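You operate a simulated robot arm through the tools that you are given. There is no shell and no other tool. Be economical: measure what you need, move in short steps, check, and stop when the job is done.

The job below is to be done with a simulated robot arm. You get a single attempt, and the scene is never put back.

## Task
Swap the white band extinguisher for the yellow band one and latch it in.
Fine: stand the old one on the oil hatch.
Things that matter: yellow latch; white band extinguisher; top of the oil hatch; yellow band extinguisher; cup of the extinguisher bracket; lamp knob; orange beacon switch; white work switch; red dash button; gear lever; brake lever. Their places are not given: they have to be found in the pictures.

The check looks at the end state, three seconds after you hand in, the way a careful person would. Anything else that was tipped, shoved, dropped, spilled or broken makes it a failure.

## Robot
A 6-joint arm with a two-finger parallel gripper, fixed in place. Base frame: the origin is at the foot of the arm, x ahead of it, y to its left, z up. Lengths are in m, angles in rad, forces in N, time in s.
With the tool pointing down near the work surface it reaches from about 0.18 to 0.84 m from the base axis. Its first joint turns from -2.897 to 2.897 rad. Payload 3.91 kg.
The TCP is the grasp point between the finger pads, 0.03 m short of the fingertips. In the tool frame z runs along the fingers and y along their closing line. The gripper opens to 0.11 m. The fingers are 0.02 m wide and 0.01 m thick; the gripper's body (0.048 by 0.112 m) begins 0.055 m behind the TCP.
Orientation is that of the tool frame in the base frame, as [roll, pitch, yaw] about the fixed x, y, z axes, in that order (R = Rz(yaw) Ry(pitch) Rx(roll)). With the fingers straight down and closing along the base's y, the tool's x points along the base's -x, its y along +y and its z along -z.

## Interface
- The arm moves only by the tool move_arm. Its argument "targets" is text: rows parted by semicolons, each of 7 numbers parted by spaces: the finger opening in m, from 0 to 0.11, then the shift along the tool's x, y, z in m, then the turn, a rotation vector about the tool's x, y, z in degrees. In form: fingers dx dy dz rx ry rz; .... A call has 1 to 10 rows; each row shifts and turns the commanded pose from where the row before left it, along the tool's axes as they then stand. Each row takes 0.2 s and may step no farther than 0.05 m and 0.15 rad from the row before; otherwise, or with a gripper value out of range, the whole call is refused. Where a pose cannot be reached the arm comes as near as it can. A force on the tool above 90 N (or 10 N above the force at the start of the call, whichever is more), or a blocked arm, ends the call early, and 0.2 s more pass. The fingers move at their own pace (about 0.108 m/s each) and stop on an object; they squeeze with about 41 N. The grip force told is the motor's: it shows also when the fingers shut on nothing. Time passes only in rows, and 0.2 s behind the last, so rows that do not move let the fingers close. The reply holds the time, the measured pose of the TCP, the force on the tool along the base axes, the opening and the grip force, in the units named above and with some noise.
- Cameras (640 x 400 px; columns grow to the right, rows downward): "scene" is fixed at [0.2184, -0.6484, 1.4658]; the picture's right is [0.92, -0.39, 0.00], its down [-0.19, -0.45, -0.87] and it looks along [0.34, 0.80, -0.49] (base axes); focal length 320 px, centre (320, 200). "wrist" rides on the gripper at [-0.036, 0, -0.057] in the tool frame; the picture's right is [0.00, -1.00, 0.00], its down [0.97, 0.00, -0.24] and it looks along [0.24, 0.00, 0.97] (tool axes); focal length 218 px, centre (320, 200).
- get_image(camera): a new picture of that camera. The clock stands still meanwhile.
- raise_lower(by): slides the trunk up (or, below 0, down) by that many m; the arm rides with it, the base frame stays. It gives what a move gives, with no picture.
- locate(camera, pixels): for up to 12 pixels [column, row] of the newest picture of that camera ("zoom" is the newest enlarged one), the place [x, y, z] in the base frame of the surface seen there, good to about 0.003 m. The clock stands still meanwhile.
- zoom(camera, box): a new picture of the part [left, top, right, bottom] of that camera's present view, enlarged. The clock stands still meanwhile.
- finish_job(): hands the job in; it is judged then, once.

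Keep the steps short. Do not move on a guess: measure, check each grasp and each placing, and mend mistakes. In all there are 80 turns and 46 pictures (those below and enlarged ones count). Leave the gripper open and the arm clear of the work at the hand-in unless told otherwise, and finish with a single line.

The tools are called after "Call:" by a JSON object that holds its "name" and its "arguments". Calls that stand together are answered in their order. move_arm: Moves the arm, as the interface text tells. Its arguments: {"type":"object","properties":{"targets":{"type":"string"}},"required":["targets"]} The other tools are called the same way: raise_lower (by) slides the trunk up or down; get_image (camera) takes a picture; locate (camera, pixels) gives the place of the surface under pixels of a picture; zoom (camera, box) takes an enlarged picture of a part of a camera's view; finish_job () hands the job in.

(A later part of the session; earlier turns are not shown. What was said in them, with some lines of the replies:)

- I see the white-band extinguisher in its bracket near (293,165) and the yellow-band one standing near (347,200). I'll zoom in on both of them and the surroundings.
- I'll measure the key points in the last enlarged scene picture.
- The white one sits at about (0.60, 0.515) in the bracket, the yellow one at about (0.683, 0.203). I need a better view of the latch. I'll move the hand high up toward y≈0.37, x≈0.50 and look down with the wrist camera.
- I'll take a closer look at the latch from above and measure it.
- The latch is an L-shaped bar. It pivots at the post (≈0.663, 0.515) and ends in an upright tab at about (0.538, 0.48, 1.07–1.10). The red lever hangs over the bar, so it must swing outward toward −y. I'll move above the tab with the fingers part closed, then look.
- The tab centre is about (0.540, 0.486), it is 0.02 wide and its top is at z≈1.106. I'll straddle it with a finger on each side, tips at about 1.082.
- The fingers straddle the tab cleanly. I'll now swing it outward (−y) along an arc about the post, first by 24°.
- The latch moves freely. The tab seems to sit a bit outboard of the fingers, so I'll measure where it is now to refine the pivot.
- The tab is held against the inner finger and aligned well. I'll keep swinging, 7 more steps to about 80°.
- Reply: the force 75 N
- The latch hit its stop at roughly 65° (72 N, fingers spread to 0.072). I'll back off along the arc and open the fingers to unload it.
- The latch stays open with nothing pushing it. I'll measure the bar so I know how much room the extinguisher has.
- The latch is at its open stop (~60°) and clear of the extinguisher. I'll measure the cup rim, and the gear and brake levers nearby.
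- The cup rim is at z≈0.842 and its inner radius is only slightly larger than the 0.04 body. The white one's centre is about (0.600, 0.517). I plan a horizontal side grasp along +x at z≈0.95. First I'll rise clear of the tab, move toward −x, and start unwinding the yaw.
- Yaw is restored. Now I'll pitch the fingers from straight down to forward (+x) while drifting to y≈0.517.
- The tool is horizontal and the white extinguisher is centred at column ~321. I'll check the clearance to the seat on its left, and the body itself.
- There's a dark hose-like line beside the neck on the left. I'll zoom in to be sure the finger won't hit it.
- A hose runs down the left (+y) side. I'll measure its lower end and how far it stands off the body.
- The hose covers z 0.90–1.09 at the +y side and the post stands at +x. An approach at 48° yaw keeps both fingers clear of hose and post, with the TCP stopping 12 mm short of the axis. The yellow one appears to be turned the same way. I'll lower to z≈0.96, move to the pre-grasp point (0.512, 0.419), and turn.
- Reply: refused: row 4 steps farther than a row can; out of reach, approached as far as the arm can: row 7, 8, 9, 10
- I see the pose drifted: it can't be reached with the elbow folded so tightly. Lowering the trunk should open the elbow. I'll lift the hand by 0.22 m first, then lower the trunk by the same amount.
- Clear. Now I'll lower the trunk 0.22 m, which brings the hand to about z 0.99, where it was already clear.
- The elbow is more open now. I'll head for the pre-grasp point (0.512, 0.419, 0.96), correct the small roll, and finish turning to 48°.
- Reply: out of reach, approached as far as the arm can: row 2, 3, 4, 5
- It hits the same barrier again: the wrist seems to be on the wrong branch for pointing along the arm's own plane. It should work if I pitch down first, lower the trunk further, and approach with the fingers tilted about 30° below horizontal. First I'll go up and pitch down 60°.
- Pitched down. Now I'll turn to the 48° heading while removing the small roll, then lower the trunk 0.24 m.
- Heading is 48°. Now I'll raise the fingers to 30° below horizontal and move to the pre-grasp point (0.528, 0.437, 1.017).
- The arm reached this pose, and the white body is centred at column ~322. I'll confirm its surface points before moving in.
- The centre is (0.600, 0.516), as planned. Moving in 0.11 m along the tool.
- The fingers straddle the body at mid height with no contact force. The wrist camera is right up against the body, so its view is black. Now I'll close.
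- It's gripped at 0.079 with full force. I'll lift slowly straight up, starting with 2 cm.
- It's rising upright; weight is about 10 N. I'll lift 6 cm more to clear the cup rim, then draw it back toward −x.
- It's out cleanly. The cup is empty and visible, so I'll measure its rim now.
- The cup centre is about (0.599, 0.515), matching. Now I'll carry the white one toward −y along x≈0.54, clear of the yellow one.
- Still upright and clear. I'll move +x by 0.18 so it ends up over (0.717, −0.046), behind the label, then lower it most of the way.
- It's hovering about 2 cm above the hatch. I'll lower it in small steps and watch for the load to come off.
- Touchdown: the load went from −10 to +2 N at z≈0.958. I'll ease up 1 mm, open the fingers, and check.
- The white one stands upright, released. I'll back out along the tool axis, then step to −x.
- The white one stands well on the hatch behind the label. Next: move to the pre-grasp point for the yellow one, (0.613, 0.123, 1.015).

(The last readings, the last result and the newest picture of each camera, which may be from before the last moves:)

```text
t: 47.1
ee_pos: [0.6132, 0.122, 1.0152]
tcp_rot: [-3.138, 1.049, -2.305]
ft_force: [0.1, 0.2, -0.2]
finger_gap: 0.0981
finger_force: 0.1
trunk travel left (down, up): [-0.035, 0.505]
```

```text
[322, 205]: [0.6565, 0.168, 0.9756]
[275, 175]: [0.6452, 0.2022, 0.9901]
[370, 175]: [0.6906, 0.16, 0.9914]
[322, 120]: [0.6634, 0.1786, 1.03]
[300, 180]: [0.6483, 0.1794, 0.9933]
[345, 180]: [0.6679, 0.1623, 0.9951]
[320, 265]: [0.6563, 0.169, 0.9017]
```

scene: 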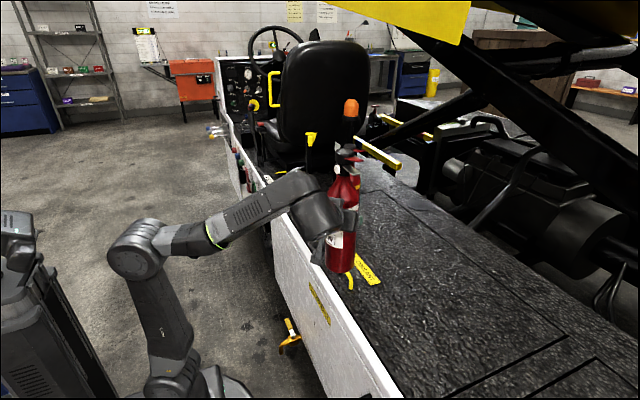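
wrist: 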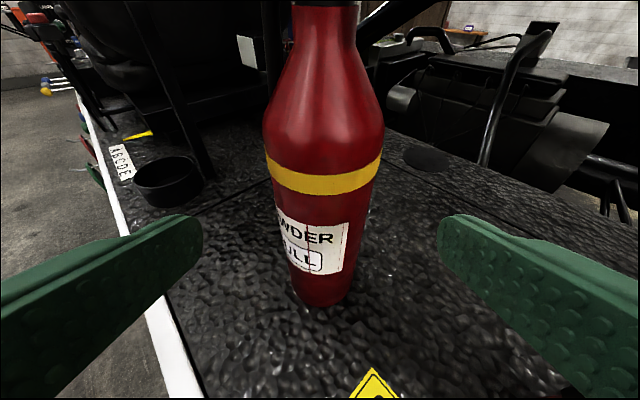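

The view nearly matches the white one's pre-grasp picture: same edges (265/382) and surface points within ~2 mm. I'll use the same 0.11 m approach.

Call:
{"name": "move_arm", "arguments": {"targets": "0.098 0 0 0.028 0 0 0; 0.098 0 0 0.028 0 0 0; 0.098 0 0 0.028 0 0 0; 0.098 0 0 0.026 0 0 0; 0.098 0 0 0 0 0 0"}}

Call:
{"name": "zoom", "arguments": {"camera": "scene", "box": [280, 110, 440, 270]}}

```text
t: 48.3
ee_pos: [0.6792, 0.1955, 0.9604]
tcp_rot: [-3.137, 1.048, -2.304]
ft_force: [-0.2, -0.1, -0.4]
finger_gap: 0.0981
finger_force: 0.1
trunk travel left (down, up): [-0.035, 0.505]
```

```text
2.50 times, centred on (360, 190) of scene
```

zoom: 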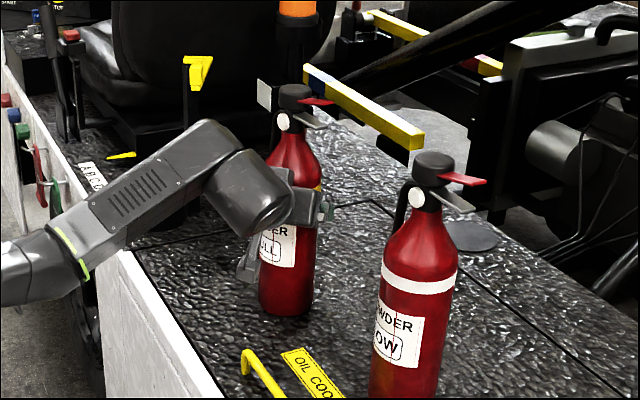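

Both fingers are around the yellow body with no contact. Closing.

Call:
{"name": "move_arm", "arguments": {"targets": "0.088 0 0 0 0 0 0; 0.08 0 0 0 0 0 0; 0.06 0 0 0 0 0 0; 0.06 0 0 0 0 0 0; 0.06 0 0 0 0 0 0"}}

Call:
{"name": "move_arm", "arguments": {"targets": "0.06 -0.00866 0 -0.005 0 0 0; 0.06 -0.00866 0 -0.005 0 0 0; 0.06 -0.0217 0 -0.0125 0 0 0; 0.06 -0.0217 0 -0.0125 0 0 0; 0.06 -0.013 0 -0.0075 0 0 0; 0.06 0 0 0 0 0 0"}}

Call:
{"name": "zoom", "arguments": {"camera": "scene", "box": [280, 110, 440, 270]}}

```text
t: 49.5
ee_pos: [0.6793, 0.1934, 0.9624]
tcp_rot: [-3.138, 1.049, -2.303]
ft_force: [4.7, -3.0, 1.7]
finger_gap: 0.0787
finger_force: 41.3
trunk travel left (down, up): [-0.035, 0.505]
```

```text
t: 50.9
ee_pos: [0.6805, 0.1928, 1.0455]
tcp_rot: [-3.14, 1.044, -2.307]
ft_force: [0.5, 0.3, -9.5]
finger_gap: 0.079
finger_force: 40.6
trunk travel left (down, up): [-0.035, 0.505]
```

```text
2.50 times, centred on (360, 190) of scene
```

zoom: 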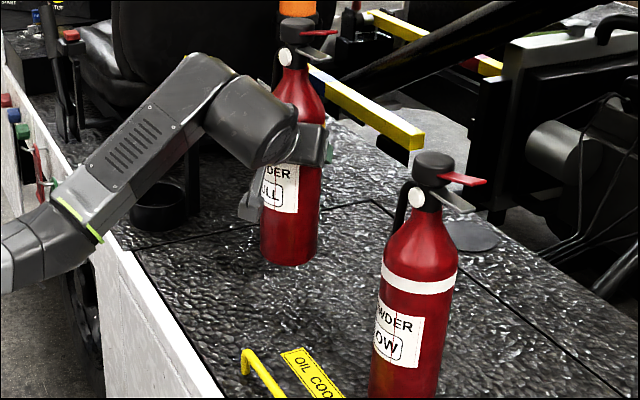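

Held and upright at z 1.0455. I'll move back to x≈0.53, then +y toward the bracket, staying clear of the open latch tab at (0.63, 0.39).

Call:
{"name": "move_arm", "arguments": {"targets": "0.06 0.0125 0.0277 -0.0217 0 0 0; 0.06 0.0125 0.0277 -0.0217 0 0 0; 0.06 0.0125 0.0277 -0.0217 0 0 0; 0.06 0.0125 0.0277 -0.0217 0 0 0; 0.06 0 0 0 0 0 0"}}

Call:
{"name": "move_arm", "arguments": {"targets": "0.06 -0.013 0.0234 0.0225 0 0 0; 0.06 -0.013 0.0234 0.0225 0 0 0; 0.06 -0.013 0.0234 0.0225 0 0 0; 0.06 -0.013 0.0234 0.0225 0 0 0; 0.06 -0.013 0.0234 0.0225 0 0 0; 0.06 -0.013 0.0234 0.0225 0 0 0; 0.06 -0.013 0.0234 0.0225 0 0 0; 0.06 -0.013 0.0234 0.0225 0 0 0; 0.06 -0.013 0.0234 0.0225 0 0 0; 0.06 0 0 0 0 0 0"}}

Call:
{"name": "zoom", "arguments": {"camera": "scene", "box": [220, 90, 380, 240]}}

```text
t: 52.1
ee_pos: [0.5273, 0.1928, 1.0466]
tcp_rot: [-3.139, 1.046, -2.303]
ft_force: [-0.9, -0.6, -9.2]
finger_gap: 0.0792
finger_force: 41.1
trunk travel left (down, up): [-0.035, 0.505]
```

```text
t: 54.3
ee_pos: [0.5302, 0.5052, 1.0459]
tcp_rot: [-3.138, 1.045, -2.304]
ft_force: [0.0, 0.6, -9.9]
finger_gap: 0.0791
finger_force: 41.5
trunk travel left (down, up): [-0.035, 0.505]
```

```text
2.67 times, centred on (300, 165) of scene
```

zoom: 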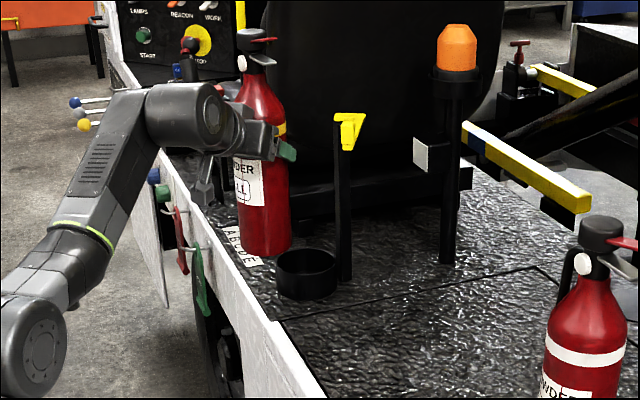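

This matches the white one's picture when it was held at the same place. I'll measure the held body's surface to fix its axis exactly.

Call:
{"name": "locate", "arguments": {"camera": "zoom", "pixels": [[264, 215], [264, 225], [264, 235], [264, 245], [250, 225], [278, 225], [250, 235], [278, 235], [258, 35], [264, 115]]}}

```text
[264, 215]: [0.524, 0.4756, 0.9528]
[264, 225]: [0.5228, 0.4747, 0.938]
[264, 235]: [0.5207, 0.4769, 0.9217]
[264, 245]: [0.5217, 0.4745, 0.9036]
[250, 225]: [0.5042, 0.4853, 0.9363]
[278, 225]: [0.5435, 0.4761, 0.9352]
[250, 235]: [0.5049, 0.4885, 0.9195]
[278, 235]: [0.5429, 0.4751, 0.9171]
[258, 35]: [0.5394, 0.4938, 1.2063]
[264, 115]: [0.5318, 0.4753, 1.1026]
```

The held axis is at TCP +(0.004, 0.009), and the cup is at (0.5995, 0.5155), so I want the TCP at about (0.5945, 0.507). I'll move +x above the cup.

Call:
{"name": "move_arm", "arguments": {"targets": "0.06 -0.0112 -0.0232 0.0192 0 0 0; 0.06 -0.0112 -0.0232 0.0192 0 0 0; 0.06 0 0 0 0 0 0; 0.06 0 0 0 0 0 0"}}

Call:
{"name": "zoom", "arguments": {"camera": "scene", "box": [260, 130, 340, 210]}}

```text
t: 55.3
ee_pos: [0.5963, 0.51, 1.0438]
tcp_rot: [-3.138, 1.045, -2.305]
ft_force: [-0.1, 0.4, -9.0]
finger_gap: 0.0787
finger_force: 41.7
trunk travel left (down, up): [-0.035, 0.505]
```

```text
5.00 times, centred on (300, 170) of scene
```

zoom: 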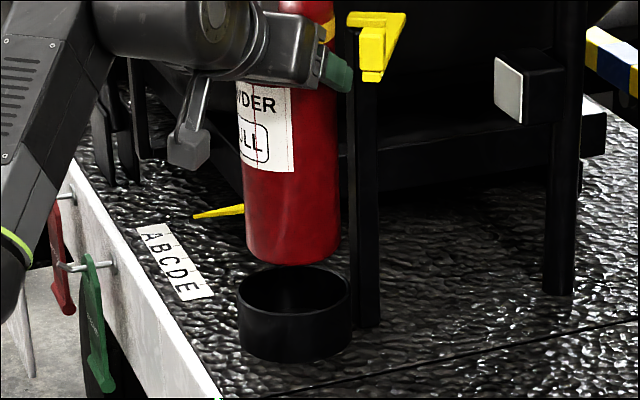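

It's aligned over the cup: body axis at column ~295 versus cup centre ~294. I'll lower to just above the rim, then a little further into it.

Call:
{"name": "move_arm", "arguments": {"targets": "0.06 0.0139 0 0.0059 0 0 0; 0.06 0.013 0 0.0075 0 0 0; 0.06 0 0 0 0 0 0"}}

Call:
{"name": "zoom", "arguments": {"camera": "scene", "box": [260, 130, 340, 210]}}

```text
t: 56.1
ee_pos: [0.5947, 0.5085, 1.0153]
tcp_rot: [-3.139, 1.047, -2.303]
ft_force: [0.0, 0.1, -10.6]
finger_gap: 0.0791
finger_force: 40.9
trunk travel left (down, up): [-0.035, 0.505]
```

```text
5.00 times, centred on (300, 170) of scene
```

zoom: 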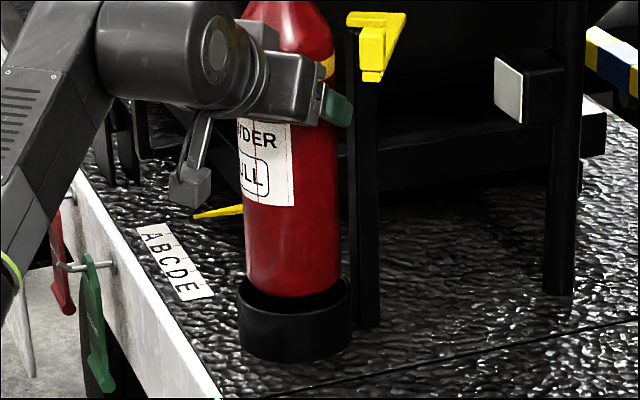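

It's nicely centred in the rim. Lowering 2 cm in 5 mm steps while watching the force.

Call:
{"name": "move_arm", "arguments": {"targets": "0.06 0.00433 0 0.0025 0 0 0; 0.06 0.00433 0 0.0025 0 0 0; 0.06 0.00433 0 0.0025 0 0 0; 0.06 0.00433 0 0.0025 0 0 0; 0.06 0 0 0 0 0 0"}}

```text
t: 57.3
ee_pos: [0.5951, 0.5085, 0.9962]
tcp_rot: [-3.137, 1.047, -2.303]
ft_force: [0.6, 0.1, -9.8]
finger_gap: 0.0786
finger_force: 41.2
trunk travel left (down, up): [-0.035, 0.505]
```

It's below rim level with no side force. Lowering 2.6 cm more.

Call:
{"name": "move_arm", "arguments": {"targets": "0.06 0.00433 0 0.0025 0 0 0; 0.06 0.00433 0 0.0025 0 0 0; 0.06 0.00433 0 0.0025 0 0 0; 0.06 0.00433 0 0.0025 0 0 0; 0.06 0.00433 0 0.0025 0 0 0; 0.06 0 0 0 0 0 0"}}

```text
t: 58.7
ee_pos: [0.5943, 0.5084, 0.9707]
tcp_rot: [-3.138, 1.046, -2.303]
ft_force: [0.4, -0.7, -9.9]
finger_gap: 0.0787
finger_force: 41.1
trunk travel left (down, up): [-0.035, 0.505]
```

Call:
{"name": "move_arm", "arguments": {"targets": "0.06 0.0026 0 0.0015 0 0 0; 0.06 0.0017 0 0.001 0 0 0; 0.06 0 0 0 0 0 0"}}

```text
t: 59.5
ee_pos: [0.5953, 0.5069, 0.9669]
tcp_rot: [-3.138, 1.047, -2.305]
ft_force: [-0.8, 0.4, -10.7]
finger_gap: 0.0789
finger_force: 40.6
trunk travel left (down, up): [-0.035, 0.505]
```

Call:
{"name": "move_arm", "arguments": {"targets": "0.06 0.0017 0 0.001 0 0 0; 0.06 0.0017 0 0.001 0 0 0; 0.06 0 0 0 0 0 0"}}

```text
t: 60.3
ee_pos: [0.5961, 0.5074, 0.9642]
tcp_rot: [-3.137, 1.049, -2.303]
ft_force: [-0.6, 0.3, -1.0]
finger_gap: 0.0787
finger_force: 41.1
trunk travel left (down, up): [-0.035, 0.505]
```

The load is off (−1 N): it's resting on the cup floor. I'll open gradually and back out along the tool.

Call:
{"name": "move_arm", "arguments": {"targets": "0.082 0 0 0 0 0 0; 0.09 0 0 0 0 0 0; 0.098 0 0 0 0 0 0; 0.098 0 0 0 0 0 0; 0.098 0 0 -0.02 0 0 0; 0.098 0 0 -0.033 0 0 0; 0.098 0 0 -0.033 0 0 0; 0.098 0 0 -0.03 0 0 0"}}

Call:
{"name": "get_image", "arguments": {"camera": "wrist"}}

```text
t: 62.1
ee_pos: [0.525, 0.4326, 1.0206]
tcp_rot: [-3.138, 1.047, -2.303]
ft_force: [1.9, 0.9, -0.6]
finger_gap: 0.0979
finger_force: 0.0
trunk travel left (down, up): [-0.035, 0.505]
```

```text
7 pictures are left
```

wrist: 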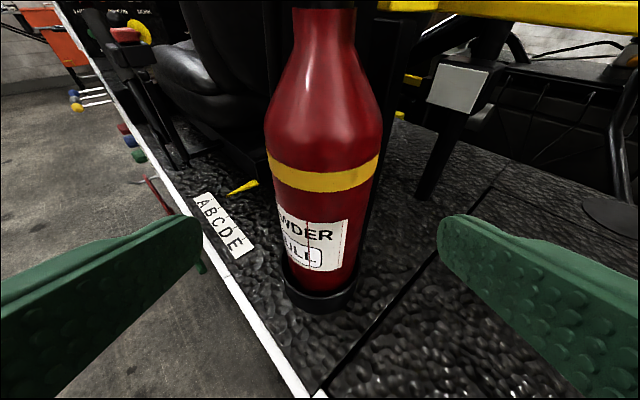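

The yellow one is seated in the cup. Now for the latch. I'll step back toward −x and raise the trunk in two stages, turning the tool downward in between.

Call:
{"name": "move_arm", "arguments": {"targets": "0.098 0.01 0.0223 -0.0174 0 0 0; 0.098 0.01 0.0223 -0.0174 0 0 0; 0.06 0 0 0 0 0 0"}}

Call:
{"name": "raise_lower", "arguments": {"by": 0.22}}

Call:
{"name": "move_arm", "arguments": {"targets": "0.06 0 0 0 0 8.4 0; 0.06 0 0 0 0 8.4 0; 0.06 0 0 0 0 8.4 0; 0.06 0 0 0 0 8.4 0; 0.06 0 0 0 0 8.4 0; 0.06 0 0 0 0 8.4 0; 0.06 0 0 0 0 8.4 0; 0.06 0 0 0 0 1.3 0; 0.06 0 0 0 0 0 -6; 0.06 0 0 0 0 0 -6"}}

Call:
{"name": "raise_lower", "arguments": {"by": 0.18}}

```text
t: 62.9
ee_pos: [0.4652, 0.434, 1.0198]
tcp_rot: [-3.139, 1.049, -2.304]
ft_force: [-0.5, 0.8, -0.9]
finger_gap: 0.0602
finger_force: 0.1
trunk travel left (down, up): [-0.035, 0.505]
```

```text
t: 65.2
ee_pos: [0.4643, 0.4348, 1.2408]
tcp_rot: [-3.138, 1.048, -2.303]
ft_force: [0.7, 0.6, 0.1]
finger_gap: 0.0599
finger_force: 0.0
trunk travel left (down, up): [-0.255, 0.285]
```

```text
t: 67.4
ee_pos: [0.4805, 0.449, 1.2241]
tcp_rot: [-3.062, 0.348, -2.083]
ft_force: [0.0, -0.4, 0.9]
finger_gap: 0.0599
finger_force: 0.2
out of reach, approached as far as the arm can: row 5, 6, 7, 9, 10
trunk travel left (down, up): [-0.255, 0.285]
```

```text
t: 69.4
ee_pos: [0.4802, 0.4494, 1.4025]
tcp_rot: [-3.063, 0.345, -2.081]
ft_force: [0.0, -1.1, -0.2]
finger_gap: 0.0601
finger_force: 0.0
trunk travel left (down, up): [-0.435, 0.105]
```

That stage was too high for the arm; the trunk is now up, so it should be reachable lower down. I'll lower the hand 0.18 m and finish straightening the tool downward.

Call:
{"name": "move_arm", "arguments": {"targets": "0.06 0.0152 0.0033 0.0422 0 0 0; 0.06 0.0152 0.0033 0.0422 0 0 0; 0.06 0.0152 0.0033 0.0422 0 0 0; 0.06 0.0152 0.0033 0.0422 0 0 0; 0.06 0 0 0 -1.5 6.6 0; 0.06 0 0 0 -1.5 6.6 0; 0.06 0 0 0 -1.5 6.6 0; 0.06 0 0 0 0 0 0"}}

```text
t: 71.2
ee_pos: [0.4784, 0.4482, 1.2239]
tcp_rot: [3.139, 0.001, -2.097]
ft_force: [-0.4, -0.5, 0.3]
finger_gap: 0.0597
finger_force: 0.0
trunk travel left (down, up): [-0.435, 0.105]
```

The tool is pointing down at the right heading. Moving above the tab (0.628, 0.395).

Call:
{"name": "move_arm", "arguments": {"targets": "0.06 -0.0074 -0.0391 0.006 0 0 0; 0.06 -0.0074 -0.0391 0.006 0 0 0; 0.06 -0.0074 -0.0391 0.006 0 0 0; 0.06 -0.0074 -0.0391 0.006 0 0 0; 0.06 0 0 0 0 0 0"}}

Call:
{"name": "get_image", "arguments": {"camera": "wrist"}}

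Call:
{"name": "locate", "arguments": {"camera": "wrist", "pixels": [[320, 195], [312, 195], [325, 205], [320, 180], [320, 120], [280, 100], [240, 100], [320, 210], [200, 80]]}}

```text
t: 72.4
ee_pos: [0.6173, 0.3976, 1.198]
tcp_rot: [3.14, 0.003, -2.097]
ft_force: [0.0, -0.4, -0.7]
finger_gap: 0.06
finger_force: 0.1
out of reach, approached as far as the arm can: row 4
trunk travel left (down, up): [-0.435, 0.105]
```

```text
6 pictures are left
```

wrist: 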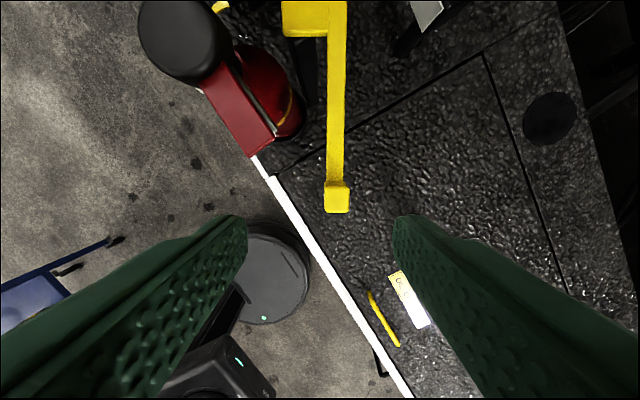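

```text
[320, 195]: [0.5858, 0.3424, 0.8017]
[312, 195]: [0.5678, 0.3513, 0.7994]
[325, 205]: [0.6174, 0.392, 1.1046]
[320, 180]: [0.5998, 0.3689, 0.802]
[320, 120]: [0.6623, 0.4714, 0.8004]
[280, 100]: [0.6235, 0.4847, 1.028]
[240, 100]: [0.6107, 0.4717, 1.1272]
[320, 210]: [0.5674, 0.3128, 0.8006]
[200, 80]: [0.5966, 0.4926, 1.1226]
```

The tab is at about (0.6265, 0.3915), aligned with the tool. The last row was just short of reach at this height. I'll lower 3 cm (tips still above the tab) and read the position.

Call:
{"name": "move_arm", "arguments": {"targets": "0.06 0 0 0.025 0 0 0; 0.06 0 0 0.02 0 0 0; 0.06 0 0 0 0 0 0"}}

```text
t: 73.2
ee_pos: [0.6162, 0.3997, 1.1541]
tcp_rot: [3.137, 0.002, -2.098]
ft_force: [0.5, -0.7, 0.9]
finger_gap: 0.0599
finger_force: 0.0
trunk travel left (down, up): [-0.435, 0.105]
```

Centring on the tab, then lowering to z≈1.112.

Call:
{"name": "move_arm", "arguments": {"targets": "0.06 0.0019 -0.013 0 0 0 0; 0.06 0 0 0.014 0 0 0; 0.06 0 0 0.014 0 0 0; 0.06 0 0 0.014 0 0 0; 0.045 0 0 0 0 0 0; 0.045 0 0 0 0 0 0"}}

Call:
{"name": "get_image", "arguments": {"camera": "wrist"}}

```text
t: 74.6
ee_pos: [0.6277, 0.3896, 1.1096]
tcp_rot: [3.138, 0.0, -2.096]
ft_force: [-1.0, 0.5, 0.7]
finger_gap: 0.0451
finger_force: 0.1
trunk travel left (down, up): [-0.435, 0.105]
```

```text
5 pictures are left
```

wrist: 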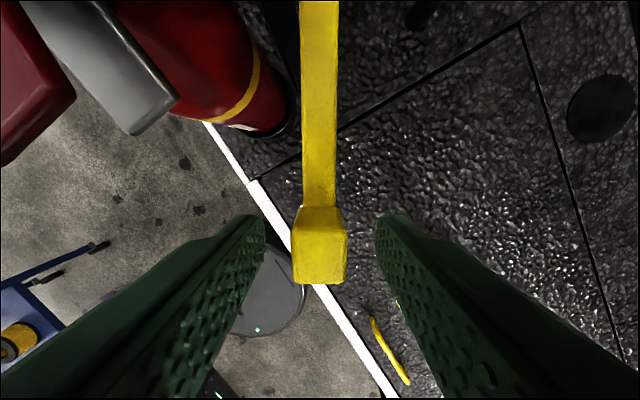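

The tab sits centred between the fingers, in line with the bar. I'll narrow the fingers to reduce play and swing it back 48° along the arc.

Call:
{"name": "move_arm", "arguments": {"targets": "0.028 0 0 0 0 0 0; 0.028 0.0028 0.0174 0 0 0 8; 0.028 0.0028 0.0174 0 0 0 8; 0.028 0.0028 0.0174 0 0 0 8; 0.028 0.0028 0.0174 0 0 0 8; 0.028 0.0028 0.0174 0 0 0 8; 0.028 0.0028 0.0174 0 0 0 8; 0.028 0 0 0 0 0 0"}}

Call:
{"name": "get_image", "arguments": {"camera": "wrist"}}

```text
t: 76.4
ee_pos: [0.5503, 0.4555, 1.1104]
tcp_rot: [3.139, -0.002, -2.935]
ft_force: [0.3, 1.3, -0.1]
finger_gap: 0.0282
finger_force: 0.0
trunk travel left (down, up): [-0.435, 0.105]
```

```text
4 pictures are left
```

wrist: 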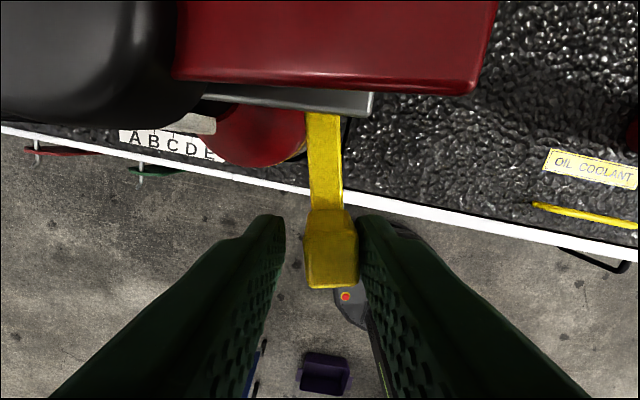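

About 12° remain and the force is negligible. Continuing with two 6° steps.

Call:
{"name": "move_arm", "arguments": {"targets": "0.028 0.0021 0.0131 0 0 0 6; 0.028 0.0021 0.0131 0 0 0 6; 0.028 0 0 0 0 0 0"}}

```text
t: 77.2
ee_pos: [0.5418, 0.4825, 1.1114]
tcp_rot: [3.14, -0.003, 3.139]
ft_force: [0.4, 0.3, 0.0]
finger_gap: 0.0282
finger_force: 0.1
trunk travel left (down, up): [-0.435, 0.105]
```

The tab should still be ~6 mm short of its original place. Pushing on in 3 mm steps and watching the force.

Call:
{"name": "move_arm", "arguments": {"targets": "0.028 0 0.003 0 0 0 0; 0.028 0 0.003 0 0 0 0; 0.028 0 0.002 0 0 0 0; 0.028 0 0 0 0 0 0"}}

Call:
{"name": "get_image", "arguments": {"camera": "wrist"}}

Call:
{"name": "locate", "arguments": {"camera": "wrist", "pixels": [[330, 240], [315, 250], [345, 250], [325, 150], [325, 185], [330, 270]]}}

```text
t: 78.2
ee_pos: [0.5422, 0.4902, 1.1109]
tcp_rot: [3.139, -0.001, 3.14]
ft_force: [-0.1, -0.2, -0.4]
finger_gap: 0.0279
finger_force: 0.1
trunk travel left (down, up): [-0.435, 0.105]
```

```text
3 pictures are left
```

wrist: 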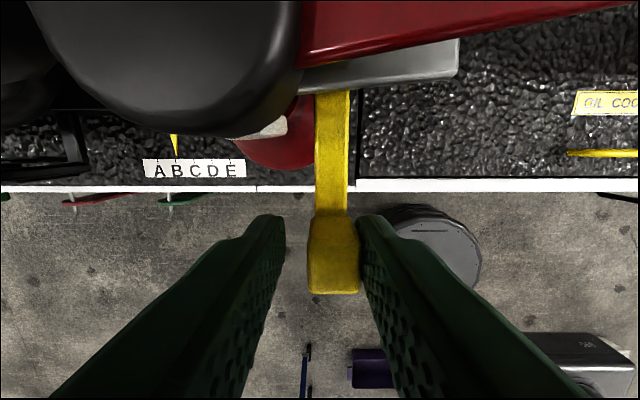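

```text
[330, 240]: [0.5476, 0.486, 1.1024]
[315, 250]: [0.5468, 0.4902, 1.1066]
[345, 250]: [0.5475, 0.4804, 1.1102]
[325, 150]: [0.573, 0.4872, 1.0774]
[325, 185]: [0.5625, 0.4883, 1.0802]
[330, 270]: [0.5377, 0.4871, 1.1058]
```

The tab is at y≈0.485 and the bar is parallel to x, same as originally. I'll check for the closing stop with small 1.5 mm pushes.

Call:
{"name": "move_arm", "arguments": {"targets": "0.028 0 0.0015 0 0 0 0; 0.028 0 0.0015 0 0 0 0; 0.028 0 0 0 0 0 0"}}

```text
t: 79.0
ee_pos: [0.5435, 0.4928, 1.1109]
tcp_rot: [3.14, -0.001, 3.141]
ft_force: [1.1, -4.4, 0.7]
finger_gap: 0.0304
finger_force: 2.5
trunk travel left (down, up): [-0.435, 0.105]
```

I feel a stop now (4.4 N, finger pushed back). One more small push to seat it, then release the load.

Call:
{"name": "move_arm", "arguments": {"targets": "0.028 0 0.002 0 0 0 0; 0.028 0 0 0 0 0 0"}}

```text
t: 79.6
ee_pos: [0.5428, 0.4926, 1.1108]
tcp_rot: [3.141, -0.005, 3.139]
ft_force: [-0.5, -9.1, -2.6]
finger_gap: 0.0326
finger_force: 4.5
trunk travel left (down, up): [-0.435, 0.105]
```

It's firmly against the stop. I'll open the fingers, centre, lift straight up, and back away.

Call:
{"name": "move_arm", "arguments": {"targets": "0.045 0 -0.004 0 0 0 0; 0.05 0 -0.002 0 0 0 0; 0.05 0 0 0 0 0 0; 0.05 0 0 -0.03 0 0 0; 0.05 0 0 -0.04 0 0 0; 0.08 0.03 0 -0.03 0 0 0; 0.11 0.045 -0.01 0 0 0 0; 0.11 0.045 -0.02 0 0 0 0; 0.11 0 0 0 0 0 0"}}

Call:
{"name": "get_image", "arguments": {"camera": "scene"}}

Call:
{"name": "zoom", "arguments": {"camera": "scene", "box": [240, 90, 360, 215]}}

```text
t: 81.6
ee_pos: [0.4198, 0.458, 1.2138]
tcp_rot: [3.14, -0.002, 3.14]
ft_force: [0.0, 0.3, 0.2]
finger_gap: 0.1101
finger_force: 0.0
trunk travel left (down, up): [-0.435, 0.105]
```

```text
2 pictures are left
```

scene: 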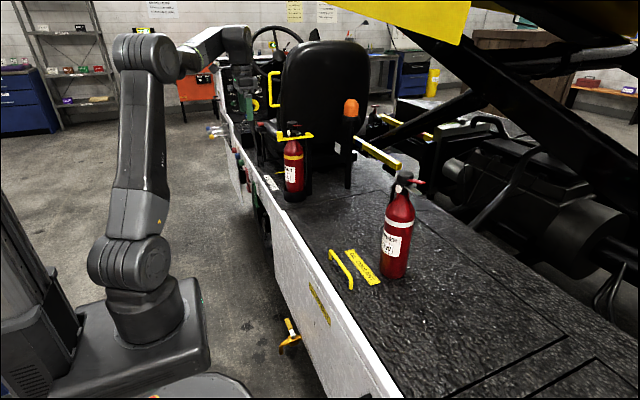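

```text
3.20 times, centred on (300, 152) of scene
```

zoom: 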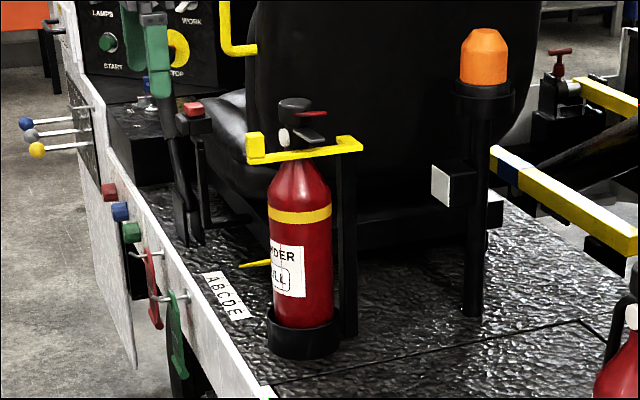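

The yellow one is in the cup, the latch looks closed and the white one stands on the hatch. One measurement of the latch for confirmation.

Call:
{"name": "locate", "arguments": {"camera": "zoom", "pixels": [[254, 140], [250, 150], [280, 156], [320, 151], [358, 147], [303, 325], [300, 270]]}}

```text
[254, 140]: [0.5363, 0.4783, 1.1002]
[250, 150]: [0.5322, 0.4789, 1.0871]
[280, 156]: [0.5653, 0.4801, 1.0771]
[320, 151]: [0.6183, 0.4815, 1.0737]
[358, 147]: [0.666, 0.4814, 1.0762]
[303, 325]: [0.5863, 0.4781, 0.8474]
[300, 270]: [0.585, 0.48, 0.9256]
```

The bar is back at y≈0.478–0.481, its original place. The gripper is open and clear, so I'm handing in.

Call:
{"name": "finish_job", "arguments": {}}

```text
The job is handed in.
```

The yellow band extinguisher is in the bracket cup with the latch closed against its stop, and the white band one is standing upright on the oil hatch.
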